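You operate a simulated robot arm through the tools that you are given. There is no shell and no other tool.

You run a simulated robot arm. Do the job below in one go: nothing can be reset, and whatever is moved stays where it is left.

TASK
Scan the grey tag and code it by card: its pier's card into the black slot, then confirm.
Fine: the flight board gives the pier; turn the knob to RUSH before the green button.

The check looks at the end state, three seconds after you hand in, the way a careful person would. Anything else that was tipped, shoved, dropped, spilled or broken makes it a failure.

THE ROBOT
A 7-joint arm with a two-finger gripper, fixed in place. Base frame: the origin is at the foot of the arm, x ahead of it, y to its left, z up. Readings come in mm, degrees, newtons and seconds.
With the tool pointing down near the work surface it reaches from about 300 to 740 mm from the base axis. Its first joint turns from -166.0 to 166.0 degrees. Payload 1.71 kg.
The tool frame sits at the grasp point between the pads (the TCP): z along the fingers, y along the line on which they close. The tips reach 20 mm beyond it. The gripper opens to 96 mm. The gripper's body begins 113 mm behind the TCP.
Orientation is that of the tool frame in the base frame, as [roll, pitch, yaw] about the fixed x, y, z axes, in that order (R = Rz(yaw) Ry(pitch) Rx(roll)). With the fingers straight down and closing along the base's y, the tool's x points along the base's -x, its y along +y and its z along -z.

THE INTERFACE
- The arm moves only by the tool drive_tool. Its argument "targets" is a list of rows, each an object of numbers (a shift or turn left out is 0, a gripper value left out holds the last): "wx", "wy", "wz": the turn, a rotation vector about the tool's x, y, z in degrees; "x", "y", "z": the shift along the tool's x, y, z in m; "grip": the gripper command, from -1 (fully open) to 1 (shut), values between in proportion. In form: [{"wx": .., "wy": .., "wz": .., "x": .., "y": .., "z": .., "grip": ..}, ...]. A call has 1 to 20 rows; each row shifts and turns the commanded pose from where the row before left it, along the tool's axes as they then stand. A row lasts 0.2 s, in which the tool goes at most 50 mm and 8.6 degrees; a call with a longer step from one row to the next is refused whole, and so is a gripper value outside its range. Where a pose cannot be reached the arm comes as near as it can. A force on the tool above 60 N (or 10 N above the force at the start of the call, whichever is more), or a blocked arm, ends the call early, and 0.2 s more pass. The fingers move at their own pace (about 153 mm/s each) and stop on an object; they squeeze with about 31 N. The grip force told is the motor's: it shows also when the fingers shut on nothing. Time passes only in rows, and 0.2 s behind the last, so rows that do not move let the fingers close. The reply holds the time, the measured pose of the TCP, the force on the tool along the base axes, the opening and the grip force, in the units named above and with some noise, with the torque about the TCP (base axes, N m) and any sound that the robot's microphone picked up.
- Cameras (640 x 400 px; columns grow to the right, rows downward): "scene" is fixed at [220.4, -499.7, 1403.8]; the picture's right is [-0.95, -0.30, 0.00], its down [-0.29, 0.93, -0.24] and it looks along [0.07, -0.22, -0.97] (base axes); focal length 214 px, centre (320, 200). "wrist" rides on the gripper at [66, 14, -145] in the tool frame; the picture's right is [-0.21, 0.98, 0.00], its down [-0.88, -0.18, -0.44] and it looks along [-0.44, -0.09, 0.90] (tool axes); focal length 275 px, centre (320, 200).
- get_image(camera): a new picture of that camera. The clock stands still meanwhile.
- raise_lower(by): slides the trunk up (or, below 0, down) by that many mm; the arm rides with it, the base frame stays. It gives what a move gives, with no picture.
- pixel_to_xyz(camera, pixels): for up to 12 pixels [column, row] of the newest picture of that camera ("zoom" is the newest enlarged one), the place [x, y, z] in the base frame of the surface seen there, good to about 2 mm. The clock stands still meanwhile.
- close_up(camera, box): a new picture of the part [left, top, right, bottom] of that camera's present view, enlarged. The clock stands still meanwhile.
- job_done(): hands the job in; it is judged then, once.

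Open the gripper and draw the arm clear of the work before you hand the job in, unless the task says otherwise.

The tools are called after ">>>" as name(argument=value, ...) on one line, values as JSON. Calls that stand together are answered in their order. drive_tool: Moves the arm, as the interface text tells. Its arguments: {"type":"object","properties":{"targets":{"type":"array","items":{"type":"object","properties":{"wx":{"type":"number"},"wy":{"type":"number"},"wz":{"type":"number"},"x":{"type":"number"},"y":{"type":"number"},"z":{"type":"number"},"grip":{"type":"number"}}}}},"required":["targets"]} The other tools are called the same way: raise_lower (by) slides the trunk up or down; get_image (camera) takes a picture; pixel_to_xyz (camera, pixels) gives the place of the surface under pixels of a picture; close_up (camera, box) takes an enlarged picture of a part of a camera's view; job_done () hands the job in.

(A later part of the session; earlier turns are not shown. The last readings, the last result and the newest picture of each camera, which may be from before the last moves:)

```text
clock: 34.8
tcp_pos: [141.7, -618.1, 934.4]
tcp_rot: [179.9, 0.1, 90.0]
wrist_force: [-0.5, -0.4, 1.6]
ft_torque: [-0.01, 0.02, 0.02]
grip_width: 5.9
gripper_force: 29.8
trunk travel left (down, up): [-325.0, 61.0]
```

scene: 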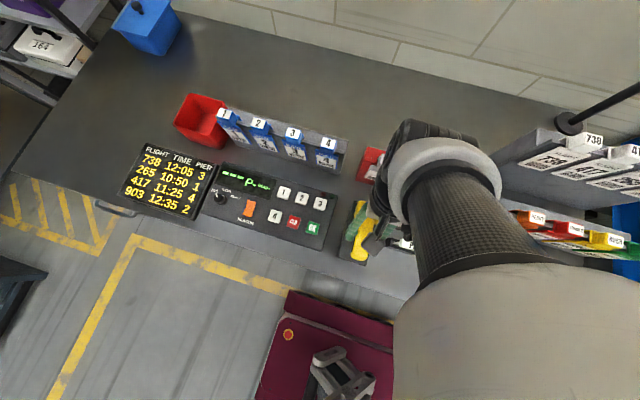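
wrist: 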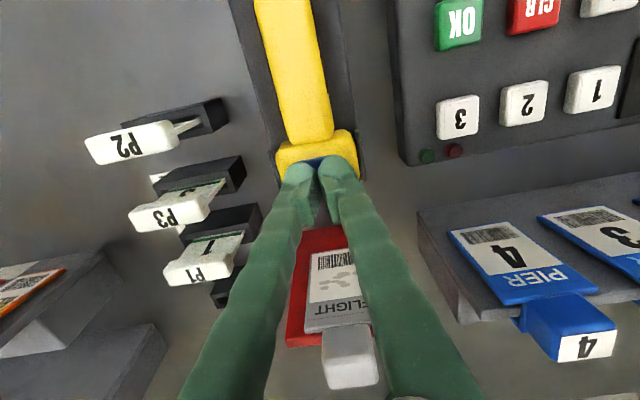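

The gripper width changed from 0 to 6 mm with only ~1.6 N of force, so I look at what is happening.

>>> get_image(camera="wrist")

>>> close_up(camera="wrist", box=[250, 110, 390, 240])

>>> close_up(camera="scene", box=[200, 130, 440, 280])

```text
taken
```

wrist: 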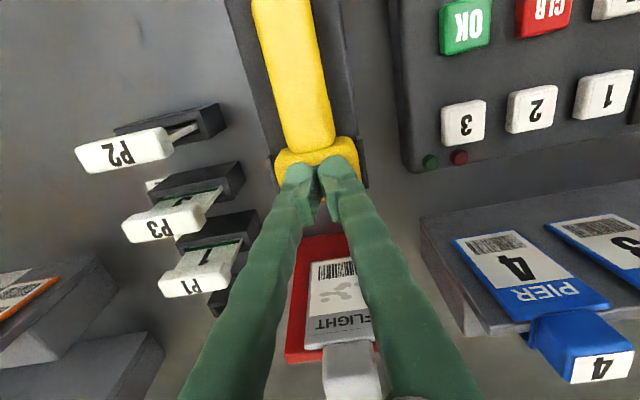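

```text
3.08 times, centred on (320, 175) of wrist
```

zoom: 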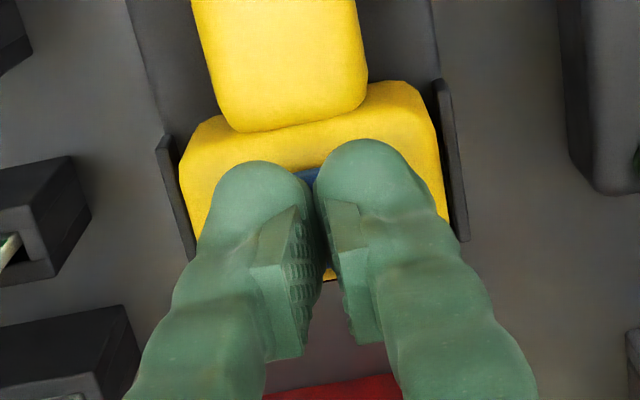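

```text
2.67 times, centred on (320, 205) of scene
```

zoom: 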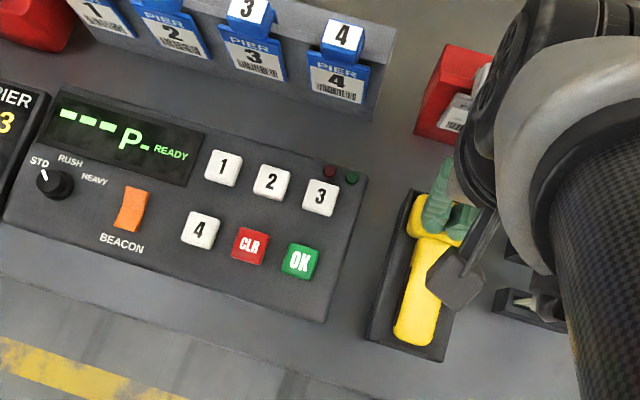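

The fingers are on the cap with only slight resistance. I press a bit further in 1 mm steps.

>>> drive_tool(targets=[{"z": 0.001}, {"x": 0}])

>>> drive_tool(targets=[{"z": 0.001}, {"x": 0}])

>>> drive_tool(targets=[{"z": 0.001}, {"x": 0}])

```text
clock: 35.4
tcp_pos: [142.4, -616.7, 931.9]
tcp_rot: [-180.0, 0.1, 90.0]
wrist_force: [0.5, 1.0, 0.9]
ft_torque: [0.03, 0.0, 0.02]
grip_width: 6.0
gripper_force: 29.6
trunk travel left (down, up): [-325.0, 61.0]
heard: click
```

```text
clock: 36.0
tcp_pos: [140.8, -617.0, 932.5]
tcp_rot: [-180.0, 0.2, 90.1]
wrist_force: [0.0, -0.5, 2.2]
ft_torque: [-0.02, -0.01, 0.01]
grip_width: 5.9
gripper_force: 29.1
trunk travel left (down, up): [-325.0, 61.0]
```

```text
clock: 36.6
tcp_pos: [141.0, -616.5, 932.5]
tcp_rot: [180.0, 0.1, 90.0]
wrist_force: [0.9, 2.3, 3.1]
ft_torque: [0.02, 0.0, 0.01]
grip_width: 6.0
gripper_force: 29.5
trunk travel left (down, up): [-325.0, 61.0]
```

A click was heard, so the blue cap is a trigger. I check the panel's display.

>>> close_up(camera="scene", box=[200, 130, 440, 280])

```text
2.67 times, centred on (320, 205) of scene
```

zoom: 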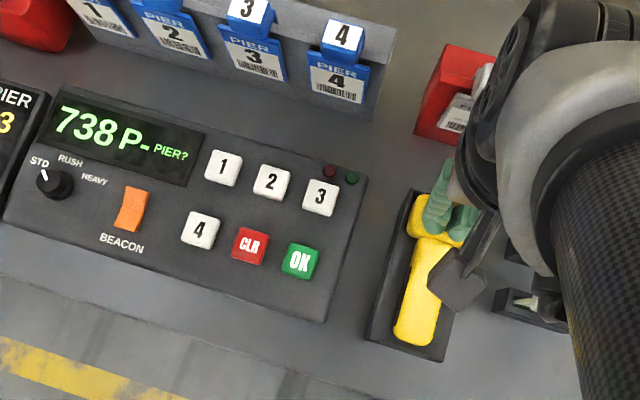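

The panel now shows "738 P- PIER?"; the flight board gives 738 → pier 3, so the P3 card (middle holder) is needed. I lift off the trigger.

>>> drive_tool(targets=[{"z": -0.01}, {"z": -0.02}, {"z": -0.035}, {"z": -0.035}, {"z": -0.02}, {"x": 0}])

>>> get_image(camera="wrist")

>>> close_up(camera="scene", box=[200, 130, 440, 280])

```text
clock: 38.0
tcp_pos: [140.5, -617.1, 1051.2]
tcp_rot: [179.9, -0.1, 90.0]
wrist_force: [0.4, -0.3, 0.0]
ft_torque: [0.02, 0.0, 0.02]
grip_width: 0.0
gripper_force: 29.1
trunk travel left (down, up): [-325.0, 61.0]
```

```text
taken
```

wrist: 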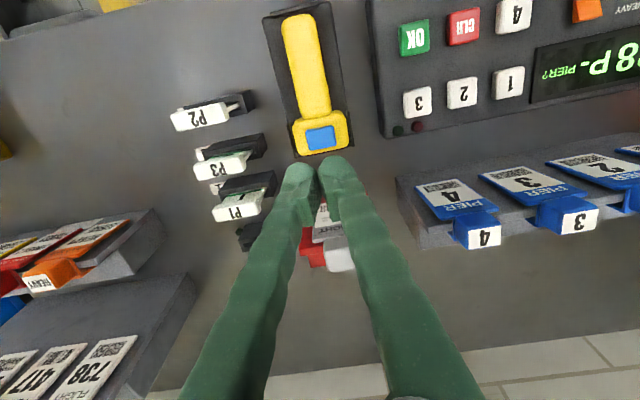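

```text
2.67 times, centred on (320, 205) of scene
```

zoom: 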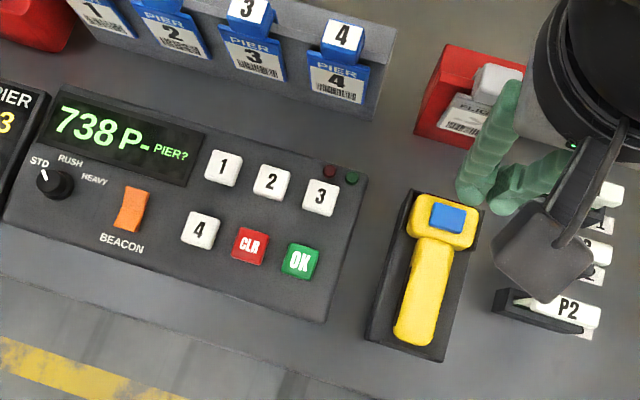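

The scanner and trigger are left in order. I move over the card holders (x≈50) with the gripper open to inspect the cards and the slot with the green lamp.

>>> drive_tool(targets=[{"y": -0.03, "grip": -1}, {"y": -0.03}, {"y": -0.03}, {"x": 0}, {"x": 0}])

>>> get_image(camera="wrist")

>>> close_up(camera="wrist", box=[230, 90, 410, 260])

```text
clock: 39.2
tcp_pos: [48.6, -616.8, 1052.2]
tcp_rot: [180.0, 0.1, 90.0]
wrist_force: [-0.6, 0.4, 0.0]
ft_torque: [-0.02, -0.02, -0.03]
grip_width: 96.2
gripper_force: 0.1
trunk travel left (down, up): [-325.0, 61.0]
```

```text
taken
```

wrist: 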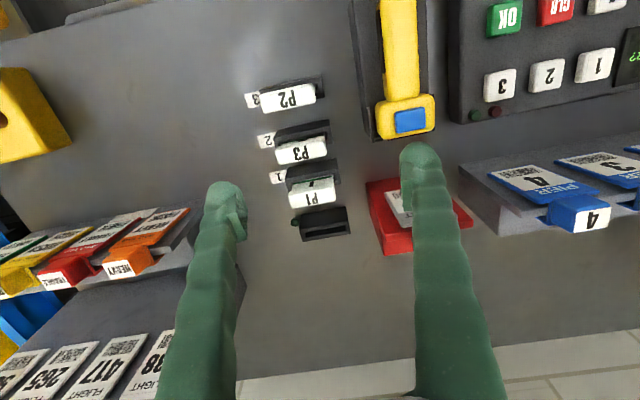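

```text
2.35 times, centred on (320, 175) of wrist
```

zoom: 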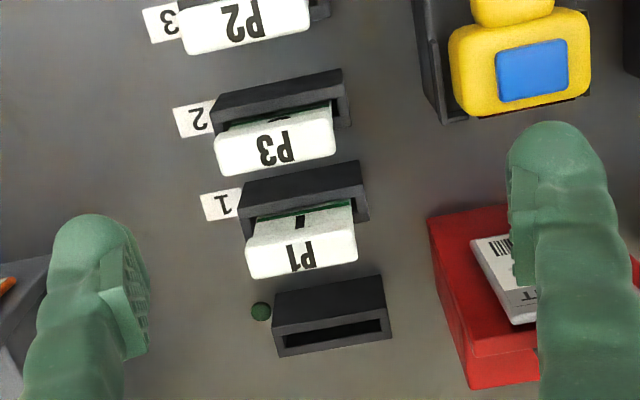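

The reader slot with the lamp shows at zoom (330,320), and card P3 at (275,145). I measure their corners.

>>> pixel_to_xyz(camera="zoom", pixels=[[220, 145], [333, 122], [222, 172], [335, 148], [275, 148], [276, 300], [380, 280], [282, 350], [390, 335], [295, 343], [378, 325], [335, 335]])

>>> pixel_to_xyz(camera="zoom", pixels=[[262, 311], [300, 260], [250, 240], [355, 220], [300, 180], [215, 100], [342, 75], [350, 110], [280, 115], [330, 305], [245, 20], [365, 195]])

```text
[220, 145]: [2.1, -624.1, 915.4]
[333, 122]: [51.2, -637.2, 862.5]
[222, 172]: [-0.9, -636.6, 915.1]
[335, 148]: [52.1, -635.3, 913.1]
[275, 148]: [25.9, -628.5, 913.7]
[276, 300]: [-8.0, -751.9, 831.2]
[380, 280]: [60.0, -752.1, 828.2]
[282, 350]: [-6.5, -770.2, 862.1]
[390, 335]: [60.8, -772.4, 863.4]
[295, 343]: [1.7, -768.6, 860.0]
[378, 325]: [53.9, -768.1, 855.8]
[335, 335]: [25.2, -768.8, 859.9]
```

```text
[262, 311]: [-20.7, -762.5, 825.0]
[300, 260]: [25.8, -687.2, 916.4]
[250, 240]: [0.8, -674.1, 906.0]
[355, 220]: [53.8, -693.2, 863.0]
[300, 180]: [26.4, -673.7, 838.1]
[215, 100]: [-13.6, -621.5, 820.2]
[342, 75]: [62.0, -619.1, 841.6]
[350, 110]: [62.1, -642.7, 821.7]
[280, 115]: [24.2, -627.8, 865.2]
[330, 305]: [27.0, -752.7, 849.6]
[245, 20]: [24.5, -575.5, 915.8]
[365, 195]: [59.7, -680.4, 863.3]
```

Card P3's block spans x≈0–52, y≈-624…-637, top z≈915; the reader slot centre is near (27,-762), just past the straight-down reach. I tilt the tool 25° so the fingers point outward (-y), which gains reach, and pre-close to 72 mm to take the block by its ends.

>>> drive_tool(targets=[{"wy": -8.4, "grip": -0.5}, {"wy": -8.3}, {"wy": -8.3}, {"x": 0}, {"x": 0}])

>>> get_image(camera="wrist")

```text
clock: 40.4
tcp_pos: [52.0, -616.3, 1054.3]
tcp_rot: [179.9, 25.2, 90.0]
wrist_force: [0.8, 0.2, -0.1]
ft_torque: [0.0, -0.04, 0.05]
grip_width: 71.9
gripper_force: 0.0
trunk travel left (down, up): [-325.0, 61.0]
```

```text
taken
```

wrist: 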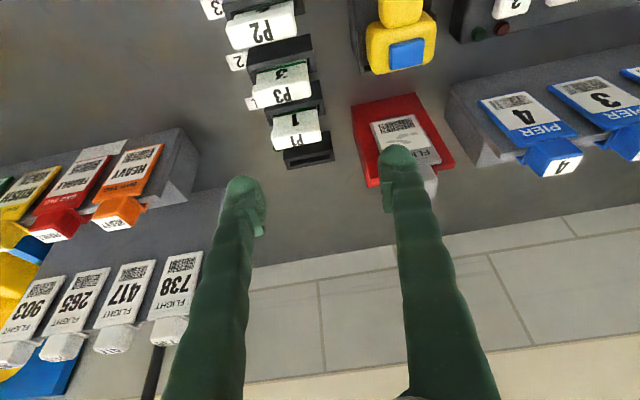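

Tilt is 25° as planned. Before picking the card I test in the air whether the arm reaches over the reader slot with this tilt, at z≈1014.

>>> drive_tool(targets=[{"y": -0.00625, "x": -0.0289, "z": 0.0245}, {"y": -0.00625, "x": -0.0289, "z": 0.0245}, {"y": -0.00625, "x": -0.0289, "z": 0.0245}, {"y": -0.00625, "x": -0.0289, "z": 0.0245}, {"x": 0}, {"x": 0}])

>>> get_image(camera="wrist")

>>> get_image(camera="scene")

```text
clock: 41.8
tcp_pos: [27.7, -765.1, 1009.0]
tcp_rot: [180.0, 25.1, 90.0]
wrist_force: [0.2, 0.7, -1.4]
ft_torque: [0.01, 0.03, 0.01]
grip_width: 72.0
gripper_force: 0.0
trunk travel left (down, up): [-325.0, 61.0]
```

```text
taken
```

wrist: 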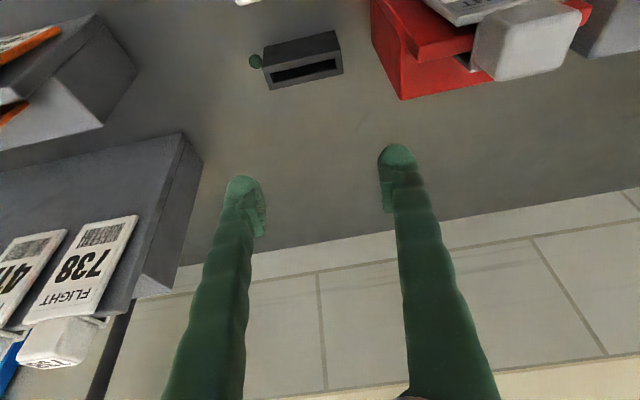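

```text
taken
```

scene: 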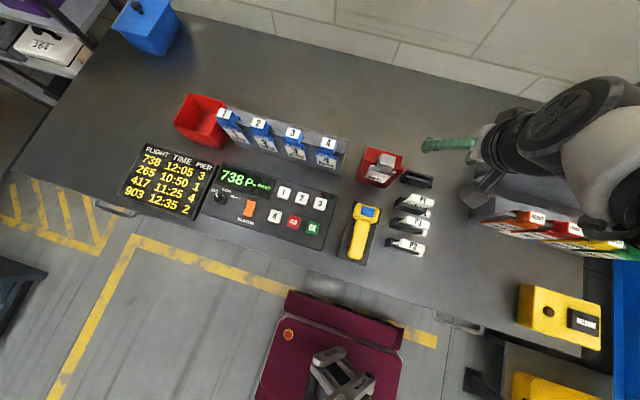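

The arm reaches over the reader. From here I get a close view of the slot at (303,62) and measure its edges.

>>> close_up(camera="wrist", box=[240, 20, 360, 100])

>>> pixel_to_xyz(camera="zoom", pixels=[[135, 255], [530, 150], [165, 360], [545, 270], [185, 285], [510, 210], [190, 330], [505, 250], [350, 265], [350, 245], [350, 300], [75, 220]])

```text
5.00 times, centred on (300, 60) of wrist
```

zoom: 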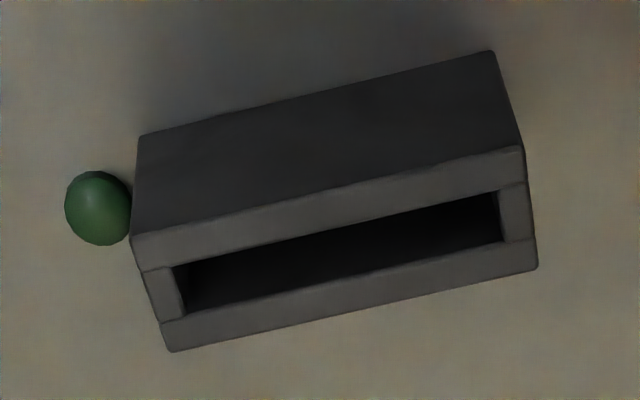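

```text
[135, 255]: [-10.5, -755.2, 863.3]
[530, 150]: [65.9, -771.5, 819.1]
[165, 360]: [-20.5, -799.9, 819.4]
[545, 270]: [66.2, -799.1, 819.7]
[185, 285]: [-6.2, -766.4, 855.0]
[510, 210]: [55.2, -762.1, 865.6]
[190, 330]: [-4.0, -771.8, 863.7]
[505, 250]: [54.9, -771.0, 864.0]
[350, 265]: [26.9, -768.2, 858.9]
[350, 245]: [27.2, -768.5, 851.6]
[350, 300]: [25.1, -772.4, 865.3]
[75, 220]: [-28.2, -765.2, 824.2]
```

I measure points right on the rim near the slot's edges to pin its centre line.

>>> pixel_to_xyz(camera="zoom", pixels=[[330, 195], [330, 215], [330, 232], [330, 283], [330, 300], [330, 313], [150, 285], [168, 300], [505, 200], [520, 215], [530, 250], [330, 185]])

```text
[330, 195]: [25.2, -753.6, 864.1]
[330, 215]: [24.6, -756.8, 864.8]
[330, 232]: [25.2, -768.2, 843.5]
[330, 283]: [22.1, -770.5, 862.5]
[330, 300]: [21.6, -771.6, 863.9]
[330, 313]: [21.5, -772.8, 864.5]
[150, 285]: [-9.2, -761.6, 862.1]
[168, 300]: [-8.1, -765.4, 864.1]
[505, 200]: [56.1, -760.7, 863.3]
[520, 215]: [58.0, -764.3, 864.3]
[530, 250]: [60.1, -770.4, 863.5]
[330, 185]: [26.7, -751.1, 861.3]
```

Slot: y from -759 to -768 (centre ≈-763.3), x from -5.5 to 55. Now I go back by 130 mm in y to look at holder 2 with P3 under the same viewing angle.

>>> drive_tool(targets=[{"x": 0.0299, "z": -0.014}, {"x": 0.0299, "z": -0.014}, {"x": 0.0299, "z": -0.014}, {"x": 0.0299, "z": -0.014}, {"x": 0}, {"x": 0}])

>>> get_image(camera="wrist")

>>> close_up(camera="wrist", box=[240, 20, 360, 100])

```text
clock: 43.2
tcp_pos: [27.0, -634.1, 1009.7]
tcp_rot: [-180.0, 25.1, 89.9]
wrist_force: [0.3, 0.9, 0.8]
ft_torque: [0.0, 0.01, -0.05]
grip_width: 72.0
gripper_force: 0.0
trunk travel left (down, up): [-325.0, 61.0]
```

```text
taken
```

wrist: 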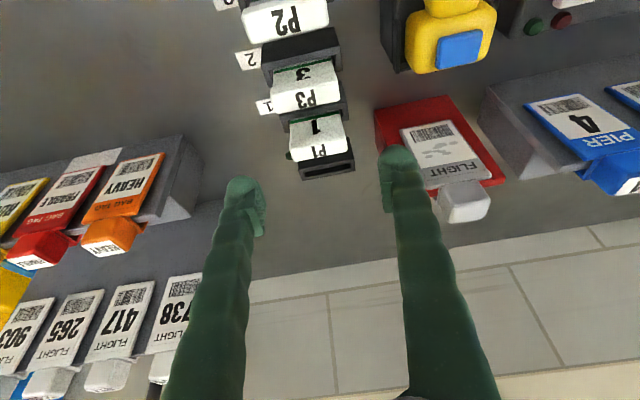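

```text
5.00 times, centred on (300, 60) of wrist
```

zoom: 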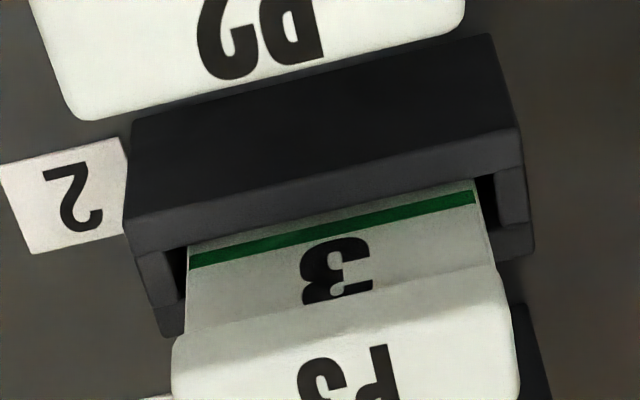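

I measure the card, block and holder edges here in the same way.

>>> pixel_to_xyz(camera="zoom", pixels=[[330, 177], [330, 195], [130, 230], [510, 150], [190, 290], [482, 230], [335, 290], [180, 350], [505, 290], [340, 330], [150, 280], [510, 200]])

>>> close_up(camera="wrist", box=[250, 50, 350, 130])

>>> pixel_to_xyz(camera="zoom", pixels=[[150, 230], [150, 320], [555, 165], [570, 270], [350, 200], [360, 300], [250, 340], [480, 300], [300, 150], [420, 130], [250, 420], [560, 230]])

```text
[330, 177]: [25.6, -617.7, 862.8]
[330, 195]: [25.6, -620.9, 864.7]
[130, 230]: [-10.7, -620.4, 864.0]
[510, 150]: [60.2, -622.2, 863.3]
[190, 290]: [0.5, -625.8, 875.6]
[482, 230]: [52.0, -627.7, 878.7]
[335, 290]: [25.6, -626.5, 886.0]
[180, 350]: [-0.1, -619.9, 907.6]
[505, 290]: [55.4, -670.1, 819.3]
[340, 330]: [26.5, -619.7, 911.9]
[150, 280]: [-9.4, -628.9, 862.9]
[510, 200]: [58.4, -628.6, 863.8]
```

```text
5.00 times, centred on (300, 90) of wrist
```

zoom: 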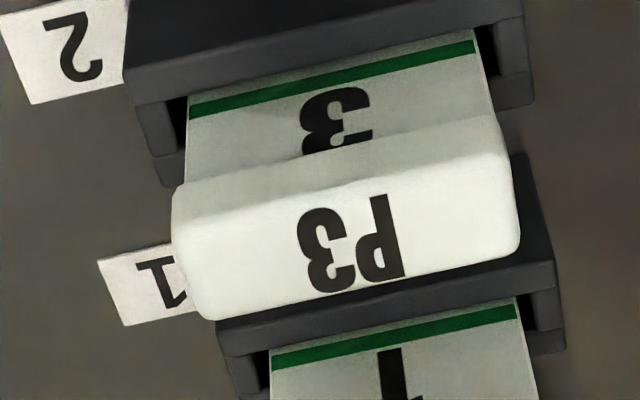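

```text
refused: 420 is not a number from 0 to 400
```

One row was out of range; I repeat the measurement for the block with valid pixels, plus more rim points to average.

>>> pixel_to_xyz(camera="zoom", pixels=[[185, 230], [195, 310], [495, 140], [510, 240], [340, 185], [345, 280], [260, 295], [430, 255], [250, 190], [430, 150], [300, 130], [420, 100]])

>>> pixel_to_xyz(camera="zoom", pixels=[[250, 60], [250, 75], [420, 22], [420, 36], [140, 105], [155, 150], [515, 60], [512, 90], [180, 120], [480, 40], [200, 130], [470, 80]])

```text
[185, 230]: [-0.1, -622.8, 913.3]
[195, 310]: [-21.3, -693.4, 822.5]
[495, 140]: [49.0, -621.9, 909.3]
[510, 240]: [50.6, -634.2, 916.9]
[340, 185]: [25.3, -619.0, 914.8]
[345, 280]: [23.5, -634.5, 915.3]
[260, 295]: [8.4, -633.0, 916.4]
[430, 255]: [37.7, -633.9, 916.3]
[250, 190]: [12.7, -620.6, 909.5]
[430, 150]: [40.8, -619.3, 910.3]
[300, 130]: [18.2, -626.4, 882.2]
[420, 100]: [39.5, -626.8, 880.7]
```

```text
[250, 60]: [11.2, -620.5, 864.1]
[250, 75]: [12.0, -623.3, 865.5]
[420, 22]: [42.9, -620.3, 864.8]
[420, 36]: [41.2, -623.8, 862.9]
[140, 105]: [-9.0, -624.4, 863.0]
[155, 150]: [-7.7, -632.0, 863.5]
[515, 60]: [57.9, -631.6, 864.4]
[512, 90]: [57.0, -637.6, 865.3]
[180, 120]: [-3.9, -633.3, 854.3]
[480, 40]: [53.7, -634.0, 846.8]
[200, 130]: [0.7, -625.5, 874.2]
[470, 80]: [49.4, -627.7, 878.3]
```

Consistent numbers: the slot's far wall moves by -134.7 mm in y from holder 2 to the reader, x unchanged. I move to a pre-grasp above the P3 block at (25.8,-628.5,945).

>>> drive_tool(targets=[{"y": -0.0012, "x": 0.011, "z": 0.019}, {"x": 0.011, "z": 0.019}, {"x": 0.0105, "z": 0.019}, {"x": 0}, {"x": 0}])

>>> get_image(camera="wrist")

```text
clock: 44.4
tcp_pos: [26.1, -628.5, 945.1]
tcp_rot: [-180.0, 25.0, 90.0]
wrist_force: [0.2, -0.1, -0.3]
ft_torque: [0.01, 0.01, 0.0]
grip_width: 72.0
gripper_force: 0.1
trunk travel left (down, up): [-325.0, 61.0]
```

```text
taken
```

wrist: 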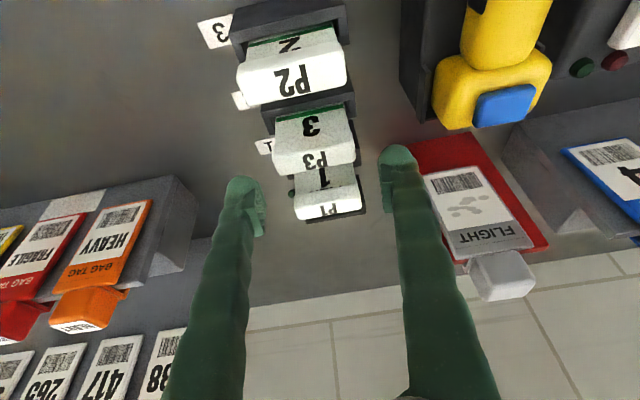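

Position reads (26.1,-628.5,945.1). I descend 40 mm vertically to z≈905 with fingers on either end of the P3 block.

>>> drive_tool(targets=[{"x": 0.0056, "z": 0.0121}, {"x": 0.0056, "z": 0.0121}, {"x": 0.0057, "z": 0.012}, {"x": 0}, {"x": 0}])

>>> get_image(camera="wrist")

```text
clock: 45.6
tcp_pos: [26.2, -625.3, 907.3]
tcp_rot: [-179.9, 25.1, 90.0]
wrist_force: [0.1, -0.5, 0.0]
ft_torque: [-0.01, 0.02, -0.01]
grip_width: 72.0
gripper_force: 0.1
trunk travel left (down, up): [-325.0, 61.0]
```

```text
taken
```

wrist: 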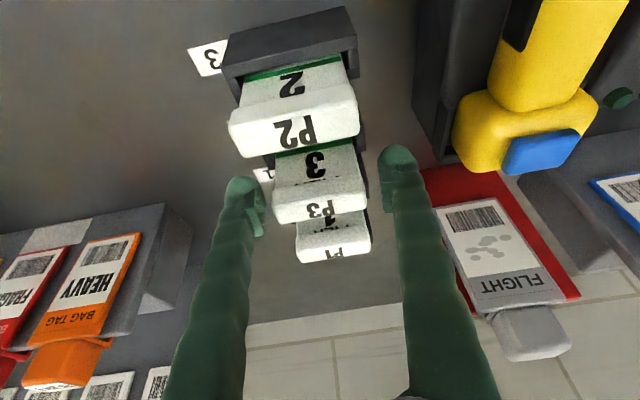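

I correct 3 mm in -y and 2 mm down, then close on the block in stages.

>>> drive_tool(targets=[{"x": -0.0019, "z": 0.0031}, {"x": 0}, {"grip": -0.25}, {"grip": -0.15}, {"grip": 0}, {"grip": 0.3}, {"grip": 1}, {"x": 0}, {"x": 0}])

>>> get_image(camera="wrist")

```text
clock: 47.6
tcp_pos: [27.4, -629.7, 903.9]
tcp_rot: [-180.0, 25.1, 90.0]
wrist_force: [-0.4, 0.3, 0.5]
ft_torque: [-0.04, -0.05, -0.02]
grip_width: 55.2
gripper_force: 30.8
trunk travel left (down, up): [-325.0, 61.0]
```

```text
taken
```

wrist: 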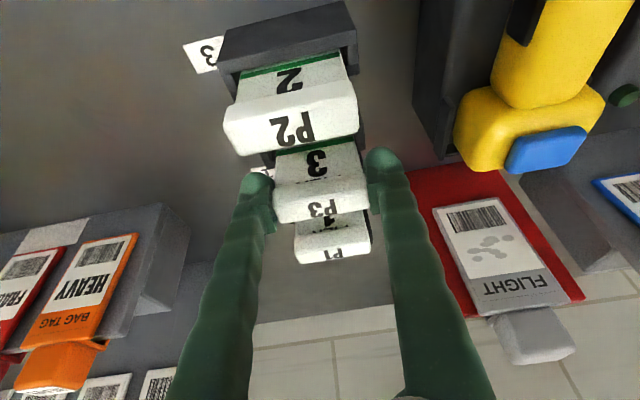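

P3 is held (55.2 mm, 31 N). I take a second reading for reference and lift vertically out of holder 2 in small steps.

>>> drive_tool(targets=[{"x": 0}, {"x": 0}])

>>> drive_tool(targets=[{"x": -0.0042, "z": -0.0091}, {"x": -0.0042, "z": -0.0091}, {"x": -0.0042, "z": -0.0091}, {"x": -0.0042, "z": -0.0091}, {"x": -0.0042, "z": -0.0091}, {"x": -0.0042, "z": -0.0091}, {"x": -0.0042, "z": -0.0091}, {"x": 0}, {"x": 0}])

>>> get_image(camera="wrist")

>>> get_image(camera="scene")

```text
clock: 48.2
tcp_pos: [27.9, -629.9, 904.2]
tcp_rot: [180.0, 25.1, 90.0]
wrist_force: [-0.5, -0.6, 2.6]
ft_torque: [0.0, -0.05, 0.02]
grip_width: 54.8
gripper_force: 31.4
trunk travel left (down, up): [-325.0, 61.0]
```

```text
clock: 50.2
tcp_pos: [27.0, -629.0, 975.1]
tcp_rot: [-180.0, 25.1, 89.9]
wrist_force: [-0.4, -0.4, -1.0]
ft_torque: [0.03, -0.02, -0.02]
grip_width: 54.6
gripper_force: 30.8
trunk travel left (down, up): [-325.0, 61.0]
```

```text
taken
```

wrist: 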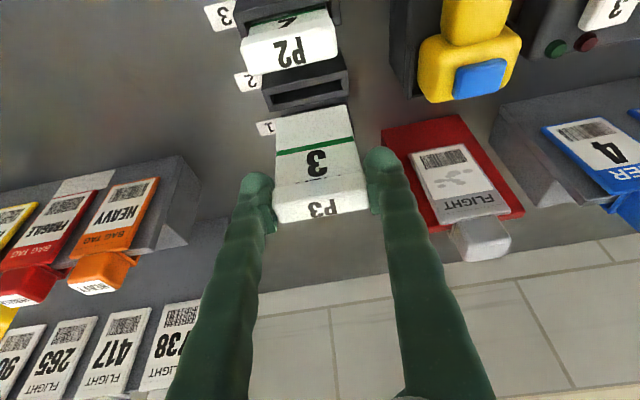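

```text
taken
```

scene: 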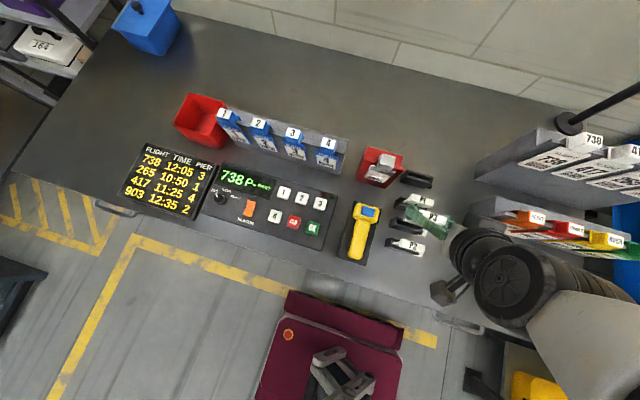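

The card is up; I measure its bottom edge to make sure it clears P1 (top z≈916) before traversing.

>>> pixel_to_xyz(camera="wrist", pixels=[[312, 112], [312, 125], [280, 130], [345, 112], [312, 165], [320, 190], [320, 210], [300, 100], [305, 88]])

>>> close_up(camera="wrist", box=[240, 40, 400, 240])

```text
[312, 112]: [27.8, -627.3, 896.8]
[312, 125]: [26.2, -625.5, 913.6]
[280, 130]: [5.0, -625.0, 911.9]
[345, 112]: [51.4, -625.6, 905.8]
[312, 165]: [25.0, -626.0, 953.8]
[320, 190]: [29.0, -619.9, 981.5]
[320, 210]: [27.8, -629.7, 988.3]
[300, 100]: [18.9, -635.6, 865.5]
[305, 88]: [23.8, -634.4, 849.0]
```

```text
2.00 times, centred on (320, 140) of wrist
```

zoom: 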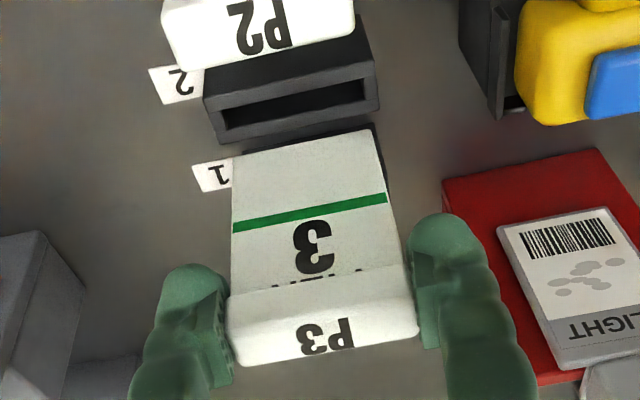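

The card is vertical with its bottom at z≈895 (79 mm below TCP). I raise another 45 mm and carry it 135 mm in -y over to the reader.

>>> drive_tool(targets=[{"x": -0.0095, "z": -0.0204}, {"x": -0.0095, "z": -0.0204}, {"x": 0}, {"x": -0.0203, "z": 0.0095}, {"x": -0.0203, "z": 0.0095}, {"x": -0.0203, "z": 0.0095}, {"x": -0.0203, "z": 0.0095}, {"x": -0.0203, "z": 0.0095}, {"x": -0.0203, "z": 0.0095}, {"x": 0}, {"x": 0}])

>>> get_image(camera="wrist")

>>> get_image(camera="scene")

```text
clock: 52.6
tcp_pos: [25.3, -762.8, 1019.7]
tcp_rot: [179.9, 25.0, 90.0]
wrist_force: [0.4, 0.0, -0.3]
ft_torque: [0.03, -0.01, 0.05]
grip_width: 54.8
gripper_force: 31.1
trunk travel left (down, up): [-325.0, 61.0]
```

```text
taken
```

wrist: 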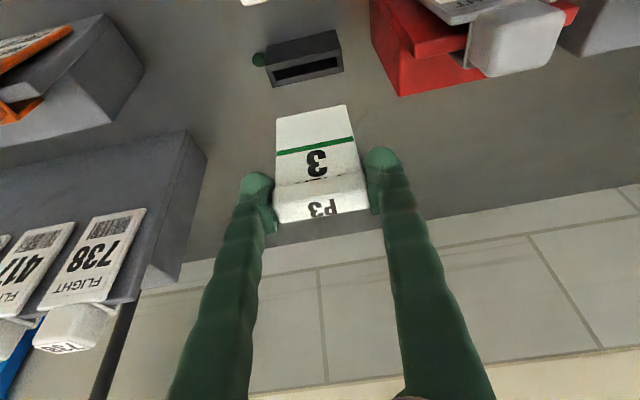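

```text
taken
```

scene: 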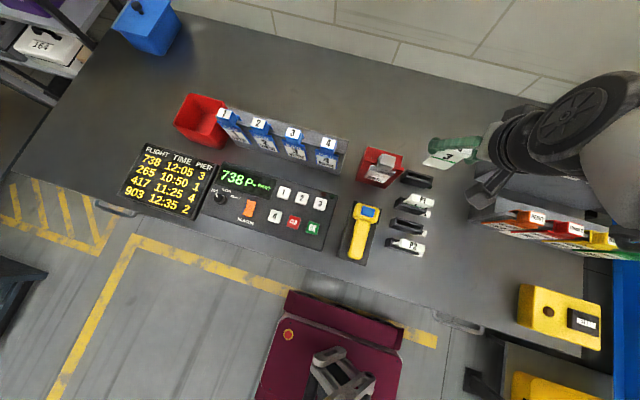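

The card is held above the reader. I lower to z≈957 (card bottom ~14 mm above the slot) and compare positions visually.

>>> drive_tool(targets=[{"x": 0.0085, "z": 0.0195}, {"x": 0.0085, "z": 0.0195}, {"x": 0.0085, "z": 0.0185}, {"x": 0}, {"x": 0}])

>>> drive_tool(targets=[{"x": 0}, {"x": 0}])

>>> close_up(camera="wrist", box=[240, 40, 400, 240])

```text
clock: 53.8
tcp_pos: [24.9, -763.7, 955.1]
tcp_rot: [-179.9, 25.1, 90.0]
wrist_force: [-1.6, 0.1, 0.8]
ft_torque: [-0.01, -0.01, -0.01]
grip_width: 54.9
gripper_force: 31.0
trunk travel left (down, up): [-325.0, 61.0]
```

```text
clock: 54.4
tcp_pos: [25.4, -763.4, 955.0]
tcp_rot: [180.0, 25.1, 90.0]
wrist_force: [-0.5, 0.0, -0.8]
ft_torque: [0.01, 0.0, 0.02]
grip_width: 54.8
gripper_force: 31.2
trunk travel left (down, up): [-325.0, 61.0]
```

```text
2.00 times, centred on (320, 140) of wrist
```

zoom: 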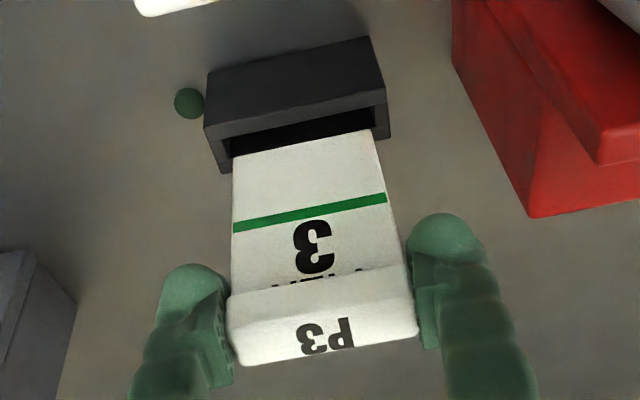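

The card is just over the slot. I measure the card's lower face and the slot rim in this same picture.

>>> pixel_to_xyz(camera="zoom", pixels=[[240, 165], [370, 140], [305, 155], [305, 175], [300, 125], [250, 132], [360, 108], [222, 150], [380, 115], [228, 165], [384, 130], [300, 135]])

>>> close_up(camera="wrist", box=[280, 50, 350, 130])

>>> pixel_to_xyz(camera="zoom", pixels=[[200, 260], [300, 240], [400, 220], [200, 290], [400, 250], [200, 190], [300, 170], [400, 150], [200, 215], [300, 195], [400, 175], [300, 215]])

```text
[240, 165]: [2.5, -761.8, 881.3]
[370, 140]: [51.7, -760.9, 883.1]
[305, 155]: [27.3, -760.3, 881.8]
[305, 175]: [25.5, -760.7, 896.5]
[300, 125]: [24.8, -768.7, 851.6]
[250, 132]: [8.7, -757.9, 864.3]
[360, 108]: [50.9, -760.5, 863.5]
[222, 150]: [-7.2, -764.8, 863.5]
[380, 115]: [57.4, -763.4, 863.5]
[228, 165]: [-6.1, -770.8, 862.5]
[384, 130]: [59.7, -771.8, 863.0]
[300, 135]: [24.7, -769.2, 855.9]
```

```text
5.00 times, centred on (315, 90) of wrist
```

zoom: 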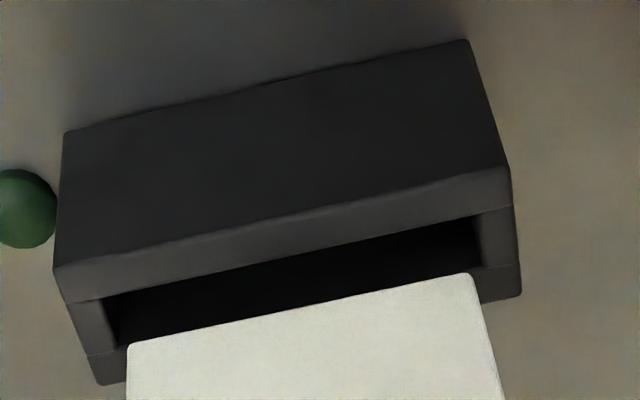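

```text
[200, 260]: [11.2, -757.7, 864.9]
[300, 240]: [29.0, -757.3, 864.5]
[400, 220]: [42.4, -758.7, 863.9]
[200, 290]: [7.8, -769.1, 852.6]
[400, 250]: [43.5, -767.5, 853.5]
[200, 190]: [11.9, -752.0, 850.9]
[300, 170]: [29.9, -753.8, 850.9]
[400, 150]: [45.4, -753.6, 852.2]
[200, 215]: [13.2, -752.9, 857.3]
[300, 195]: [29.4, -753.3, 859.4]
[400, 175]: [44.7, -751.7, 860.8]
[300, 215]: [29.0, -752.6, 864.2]
```

Card front face y≈-760.9; slot runs from -759.3 to -768.4, so the card fits with a slight -0.8 mm shift. I lower 12 mm to the slot mouth and re-check.

>>> drive_tool(targets=[{"x": 0.0019, "z": 0.0058}, {"x": 0.0025, "z": 0.0054}, {"x": 0}, {"x": 0}])

>>> close_up(camera="wrist", box=[270, 50, 360, 130])

>>> pixel_to_xyz(camera="zoom", pixels=[[160, 320], [300, 290], [440, 260], [160, 270], [300, 240], [440, 210], [300, 265], [300, 350], [300, 320], [200, 350], [420, 320], [300, 380]])

```text
clock: 55.4
tcp_pos: [25.9, -765.8, 945.3]
tcp_rot: [180.0, 25.1, 90.0]
wrist_force: [-0.5, -0.3, 0.2]
ft_torque: [-0.03, 0.0, 0.02]
grip_width: 54.8
gripper_force: 31.2
trunk travel left (down, up): [-325.0, 61.0]
```

```text
5.00 times, centred on (315, 90) of wrist
```

zoom: 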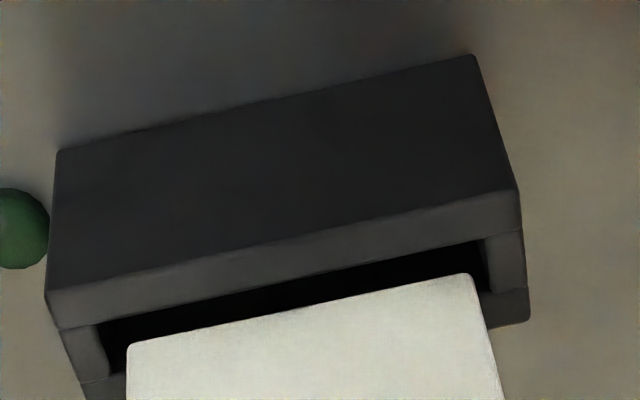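

```text
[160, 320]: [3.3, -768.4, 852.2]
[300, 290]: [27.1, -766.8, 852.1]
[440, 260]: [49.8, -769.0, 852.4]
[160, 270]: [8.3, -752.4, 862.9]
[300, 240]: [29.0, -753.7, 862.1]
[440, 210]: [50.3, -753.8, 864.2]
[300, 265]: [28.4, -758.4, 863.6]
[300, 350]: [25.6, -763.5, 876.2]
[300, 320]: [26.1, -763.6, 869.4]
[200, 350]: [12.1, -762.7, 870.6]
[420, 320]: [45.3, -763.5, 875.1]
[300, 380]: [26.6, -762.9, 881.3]
```

The card has drifted slightly to y≈-763.2 (front face), so I shift back +1.3 mm while lowering 4 mm, and re-measure.

>>> drive_tool(targets=[{"x": 0.0012, "z": -0.0006}, {"x": 0.0012, "z": 0.0026}, {"x": 0}, {"x": 0}])

>>> close_up(camera="wrist", box=[270, 50, 360, 130])

>>> pixel_to_xyz(camera="zoom", pixels=[[300, 350], [300, 325], [200, 355], [420, 320], [300, 380], [300, 270], [300, 280], [300, 260], [160, 330], [440, 265], [300, 250], [300, 295]])

```text
clock: 56.4
tcp_pos: [26.8, -764.0, 941.4]
tcp_rot: [-180.0, 25.1, 90.0]
wrist_force: [0.0, -0.8, -0.3]
ft_torque: [0.02, -0.03, 0.0]
grip_width: 55.0
gripper_force: 31.3
trunk travel left (down, up): [-325.0, 61.0]
```

```text
5.00 times, centred on (315, 90) of wrist
```

zoom: 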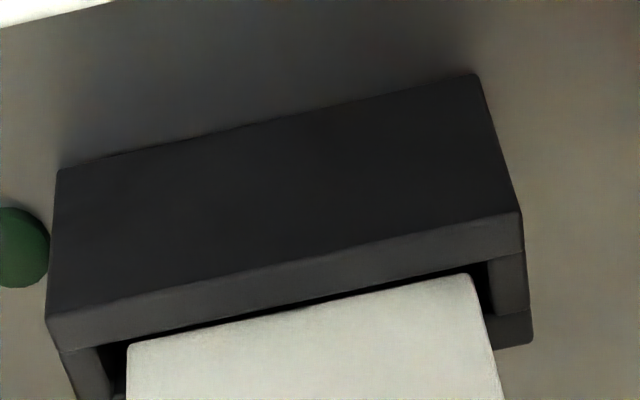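

```text
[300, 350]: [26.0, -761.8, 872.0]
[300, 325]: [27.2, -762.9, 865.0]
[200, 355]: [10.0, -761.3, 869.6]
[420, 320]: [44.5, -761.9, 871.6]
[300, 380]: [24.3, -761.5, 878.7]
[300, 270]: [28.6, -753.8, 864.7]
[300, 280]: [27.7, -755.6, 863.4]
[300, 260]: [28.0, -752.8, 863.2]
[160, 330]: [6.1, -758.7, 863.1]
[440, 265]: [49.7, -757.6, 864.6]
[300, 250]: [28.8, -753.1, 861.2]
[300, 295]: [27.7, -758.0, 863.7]
```

Card face is at y≈-761.8, centred in the slot, with its bottom at the mouth (z≈862). I lower in small steps, watching force and drift.

>>> drive_tool(targets=[{"x": 0.0013, "z": 0.0027}, {"x": 0.0013, "z": 0.0027}, {"x": 0}, {"x": 0}])

>>> close_up(camera="wrist", box=[270, 50, 360, 130])

>>> pixel_to_xyz(camera="zoom", pixels=[[300, 350], [200, 365], [420, 330], [300, 380], [300, 300], [200, 320], [420, 290]])

```text
clock: 57.4
tcp_pos: [24.2, -763.0, 935.3]
tcp_rot: [-180.0, 25.1, 90.0]
wrist_force: [-0.9, 0.4, 0.1]
ft_torque: [0.02, -0.01, 0.0]
grip_width: 54.9
gripper_force: 31.2
trunk travel left (down, up): [-325.0, 61.0]
```

```text
5.00 times, centred on (315, 90) of wrist
```

zoom: 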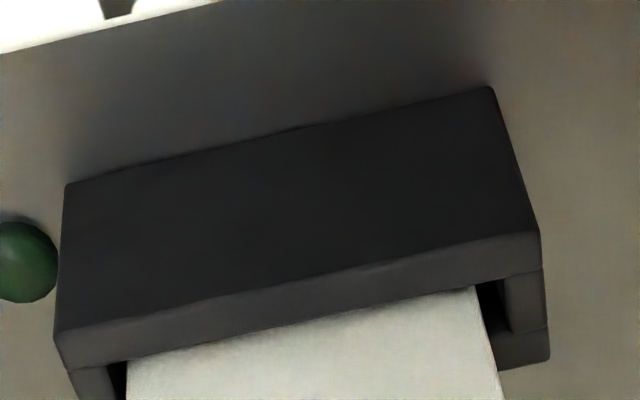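

```text
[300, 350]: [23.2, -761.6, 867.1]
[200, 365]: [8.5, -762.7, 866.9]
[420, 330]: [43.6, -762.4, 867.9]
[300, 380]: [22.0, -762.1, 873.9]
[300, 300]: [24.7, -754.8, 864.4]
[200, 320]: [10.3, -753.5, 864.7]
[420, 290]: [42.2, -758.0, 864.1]
```

The card has entered the slot, no force. I continue down 10 mm with a +1 mm x correction.

>>> drive_tool(targets=[{"x": 0.0014, "z": 0.003, "y": 0.001}, {"x": 0.0014, "z": 0.003}, {"x": 0.0014, "z": 0.003}, {"x": 0}, {"x": 0}])

>>> drive_tool(targets=[{"x": 0}])

>>> close_up(camera="wrist", box=[270, 50, 360, 130])

```text
clock: 58.6
tcp_pos: [27.4, -764.0, 926.5]
tcp_rot: [179.9, 25.1, 90.1]
wrist_force: [0.5, -0.2, 0.2]
ft_torque: [0.02, -0.04, -0.01]
grip_width: 55.0
gripper_force: 30.8
trunk travel left (down, up): [-325.0, 61.0]
```

```text
clock: 59.0
tcp_pos: [28.1, -762.4, 925.9]
tcp_rot: [179.9, 25.1, 90.0]
wrist_force: [0.0, 0.6, 0.0]
ft_torque: [0.03, 0.02, -0.02]
grip_width: 54.8
gripper_force: 30.6
trunk travel left (down, up): [-325.0, 61.0]
```

```text
5.00 times, centred on (315, 90) of wrist
```

zoom: 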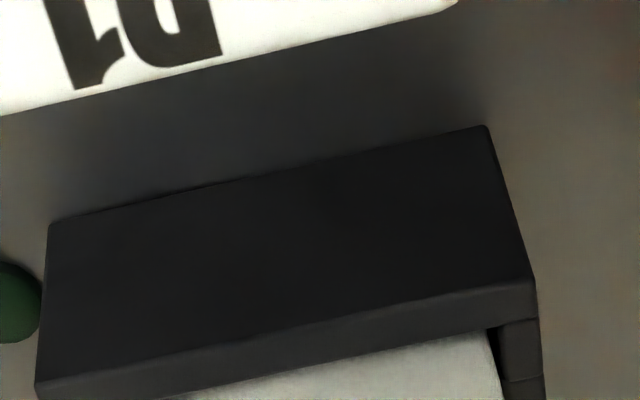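

Smooth so far. I lower further in two stages towards z≈905, listening for the reader.

>>> drive_tool(targets=[{"x": 0.0014, "z": 0.0032}, {"x": 0.0014, "z": 0.0032}, {"x": 0.0014, "z": 0.0028}, {"x": 0}, {"x": 0}])

>>> drive_tool(targets=[{"x": 0.0013, "z": 0.0027}, {"x": 0.0013, "z": 0.0027}, {"x": 0}, {"x": 0}])

>>> get_image(camera="wrist")

```text
clock: 60.2
tcp_pos: [28.4, -762.8, 914.8]
tcp_rot: [-179.9, 25.2, 89.9]
wrist_force: [-0.1, 0.3, 0.6]
ft_torque: [0.0, -0.01, 0.01]
grip_width: 54.5
gripper_force: 31.1
trunk travel left (down, up): [-325.0, 61.0]
```

```text
clock: 61.2
tcp_pos: [28.5, -763.6, 910.1]
tcp_rot: [179.9, 25.1, 90.1]
wrist_force: [0.8, 1.3, 0.7]
ft_torque: [0.0, -0.03, -0.02]
grip_width: 54.6
gripper_force: 31.3
trunk travel left (down, up): [-325.0, 61.0]
```

```text
taken
```

wrist: 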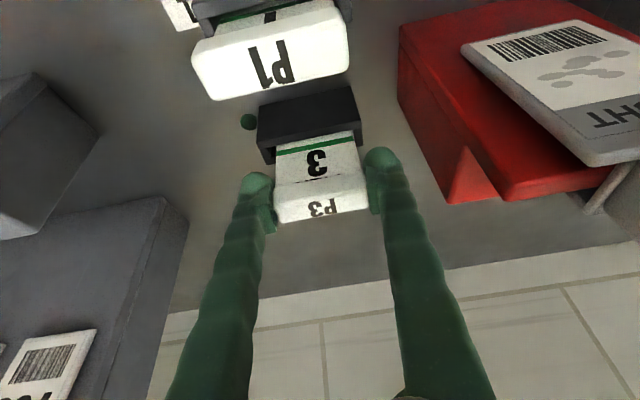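

Depth is nearly the same as it was in its holder (green stripe just above the rim). I lower the last few mm until contact.

>>> drive_tool(targets=[{"x": 0.0008, "z": 0.0018}, {"x": 0.0008, "z": 0.0018}, {"x": 0}, {"x": 0}])

>>> drive_tool(targets=[{"x": 0.0006, "z": 0.0014}, {"x": 0}, {"x": 0}])

>>> close_up(camera="scene", box=[200, 130, 440, 280])

```text
clock: 62.2
tcp_pos: [27.3, -762.8, 906.2]
tcp_rot: [-180.0, 25.1, 90.0]
wrist_force: [0.8, 0.2, 1.4]
ft_torque: [0.04, -0.02, 0.02]
grip_width: 54.8
gripper_force: 31.1
trunk travel left (down, up): [-325.0, 61.0]
```

```text
clock: 63.0
tcp_pos: [26.9, -763.0, 905.3]
tcp_rot: [-179.9, 25.0, 90.0]
wrist_force: [-0.3, 0.0, 2.1]
ft_torque: [0.04, -0.02, -0.03]
grip_width: 54.6
gripper_force: 31.0
trunk travel left (down, up): [-325.0, 61.0]
```

```text
2.67 times, centred on (320, 205) of scene
```

zoom: 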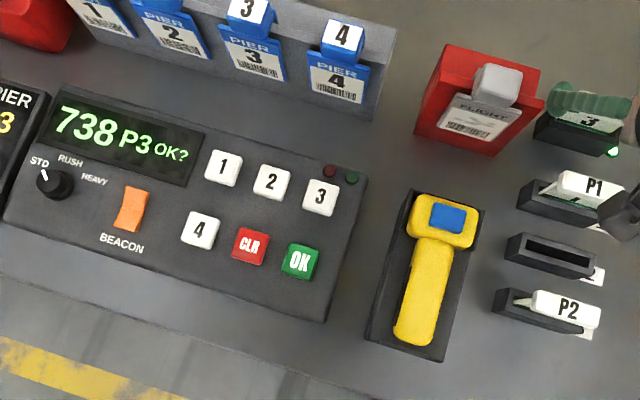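

The display now reads "738 P3 OK?" and the reader's lamp is lit. I release the card slowly and rise straight up.

>>> drive_tool(targets=[{"grip": -0.2}, {"grip": -0.3}, {"grip": -0.5}, {"x": 0}, {"x": -0.0085, "z": -0.0181}, {"x": -0.0127, "z": -0.0272}, {"x": -0.0127, "z": -0.0272}, {"x": -0.0127, "z": -0.0272}, {"x": 0}])

>>> get_image(camera="wrist")

>>> close_up(camera="scene", box=[200, 130, 440, 280])

```text
clock: 65.0
tcp_pos: [28.7, -763.2, 1016.2]
tcp_rot: [-180.0, 25.1, 90.0]
wrist_force: [-0.3, 1.0, -0.1]
ft_torque: [0.0, 0.0, -0.02]
grip_width: 72.2
gripper_force: 0.0
trunk travel left (down, up): [-325.0, 61.0]
```

```text
taken
```

wrist: 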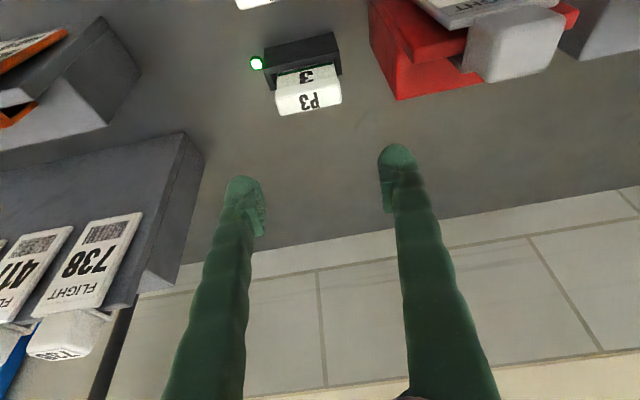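

```text
2.67 times, centred on (320, 205) of scene
```

zoom: 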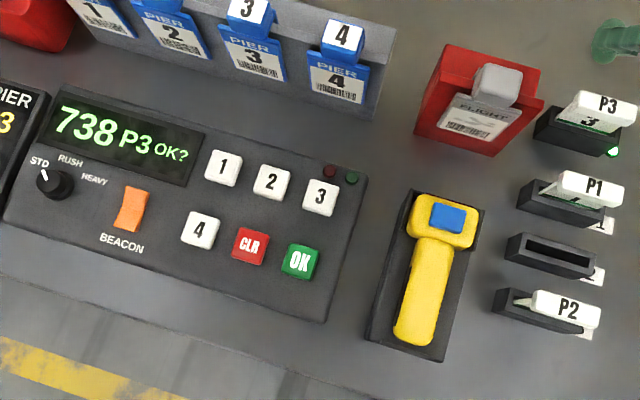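

P3 stands properly in the reader. Now the knob: I retreat 160 mm in +y, then level the tool again.

>>> drive_tool(targets=[{"x": 0.0362, "z": -0.017}, {"x": 0.0362, "z": -0.017}, {"x": 0.0362, "z": -0.017}, {"x": 0.0362, "z": -0.017}, {"wy": 8.4}, {"wy": 8.4}, {"wy": 8.3}, {"z": -0.03}, {"x": 0}, {"x": 0}])

>>> drive_tool(targets=[{"y": 0.045, "grip": 1}, {"y": 0.045}, {"y": 0.045}, {"y": 0.045}, {"y": 0.045}, {"y": 0.045}, {"y": 0.045}, {"y": 0.03}, {"x": 0}, {"x": 0}])

>>> get_image(camera="wrist")

>>> get_image(camera="scene")

```text
clock: 67.2
tcp_pos: [27.3, -600.9, 1046.3]
tcp_rot: [180.0, 0.0, 90.0]
wrist_force: [-0.2, 0.1, 0.6]
ft_torque: [-0.01, 0.04, -0.01]
grip_width: 71.9
gripper_force: 0.1
trunk travel left (down, up): [-325.0, 61.0]
```

```text
clock: 69.4
tcp_pos: [374.1, -602.7, 1044.5]
tcp_rot: [-180.0, 0.0, 90.1]
wrist_force: [-0.4, -1.2, 0.2]
ft_torque: [-0.01, 0.01, 0.02]
grip_width: 0.3
gripper_force: 29.3
trunk travel left (down, up): [-325.0, 61.0]
```

```text
taken
```

wrist: 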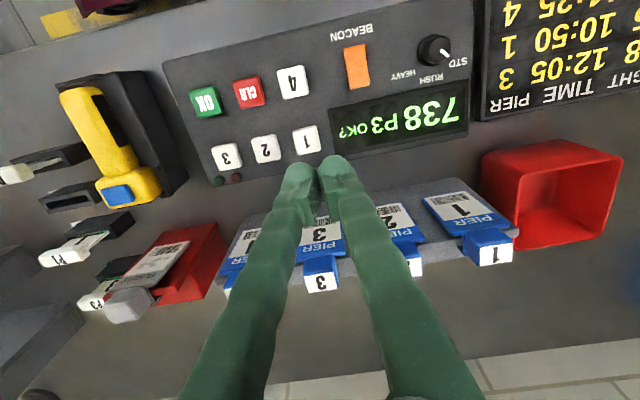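

```text
taken
```

scene: 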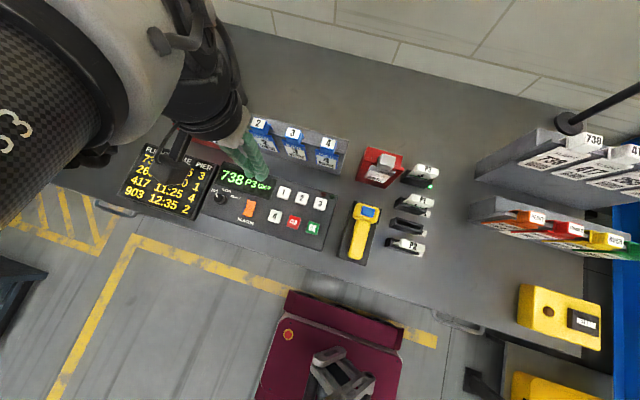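

The knob is at wrist pixel (433,50). I zoom in and measure the knob and its labels.

>>> close_up(camera="wrist", box=[390, 20, 480, 90])

>>> pixel_to_xyz(camera="zoom", pixels=[[300, 180], [345, 190], [375, 245], [320, 220], [380, 215], [490, 290], [250, 385], [95, 385], [345, 130], [240, 230], [420, 170], [330, 290]])

```text
5.71 times, centred on (435, 55) of wrist
```

zoom: 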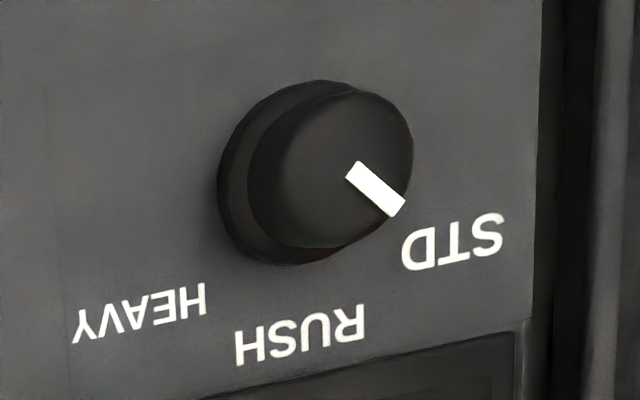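

```text
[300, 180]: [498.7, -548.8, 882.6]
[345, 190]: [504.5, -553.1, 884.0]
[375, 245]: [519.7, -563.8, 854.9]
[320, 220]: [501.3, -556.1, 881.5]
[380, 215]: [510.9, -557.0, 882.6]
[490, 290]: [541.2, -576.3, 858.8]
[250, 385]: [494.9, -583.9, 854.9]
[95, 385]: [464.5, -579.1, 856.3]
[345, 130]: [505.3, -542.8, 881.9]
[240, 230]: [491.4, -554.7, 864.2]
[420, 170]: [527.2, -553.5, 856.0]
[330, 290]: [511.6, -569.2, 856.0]
```

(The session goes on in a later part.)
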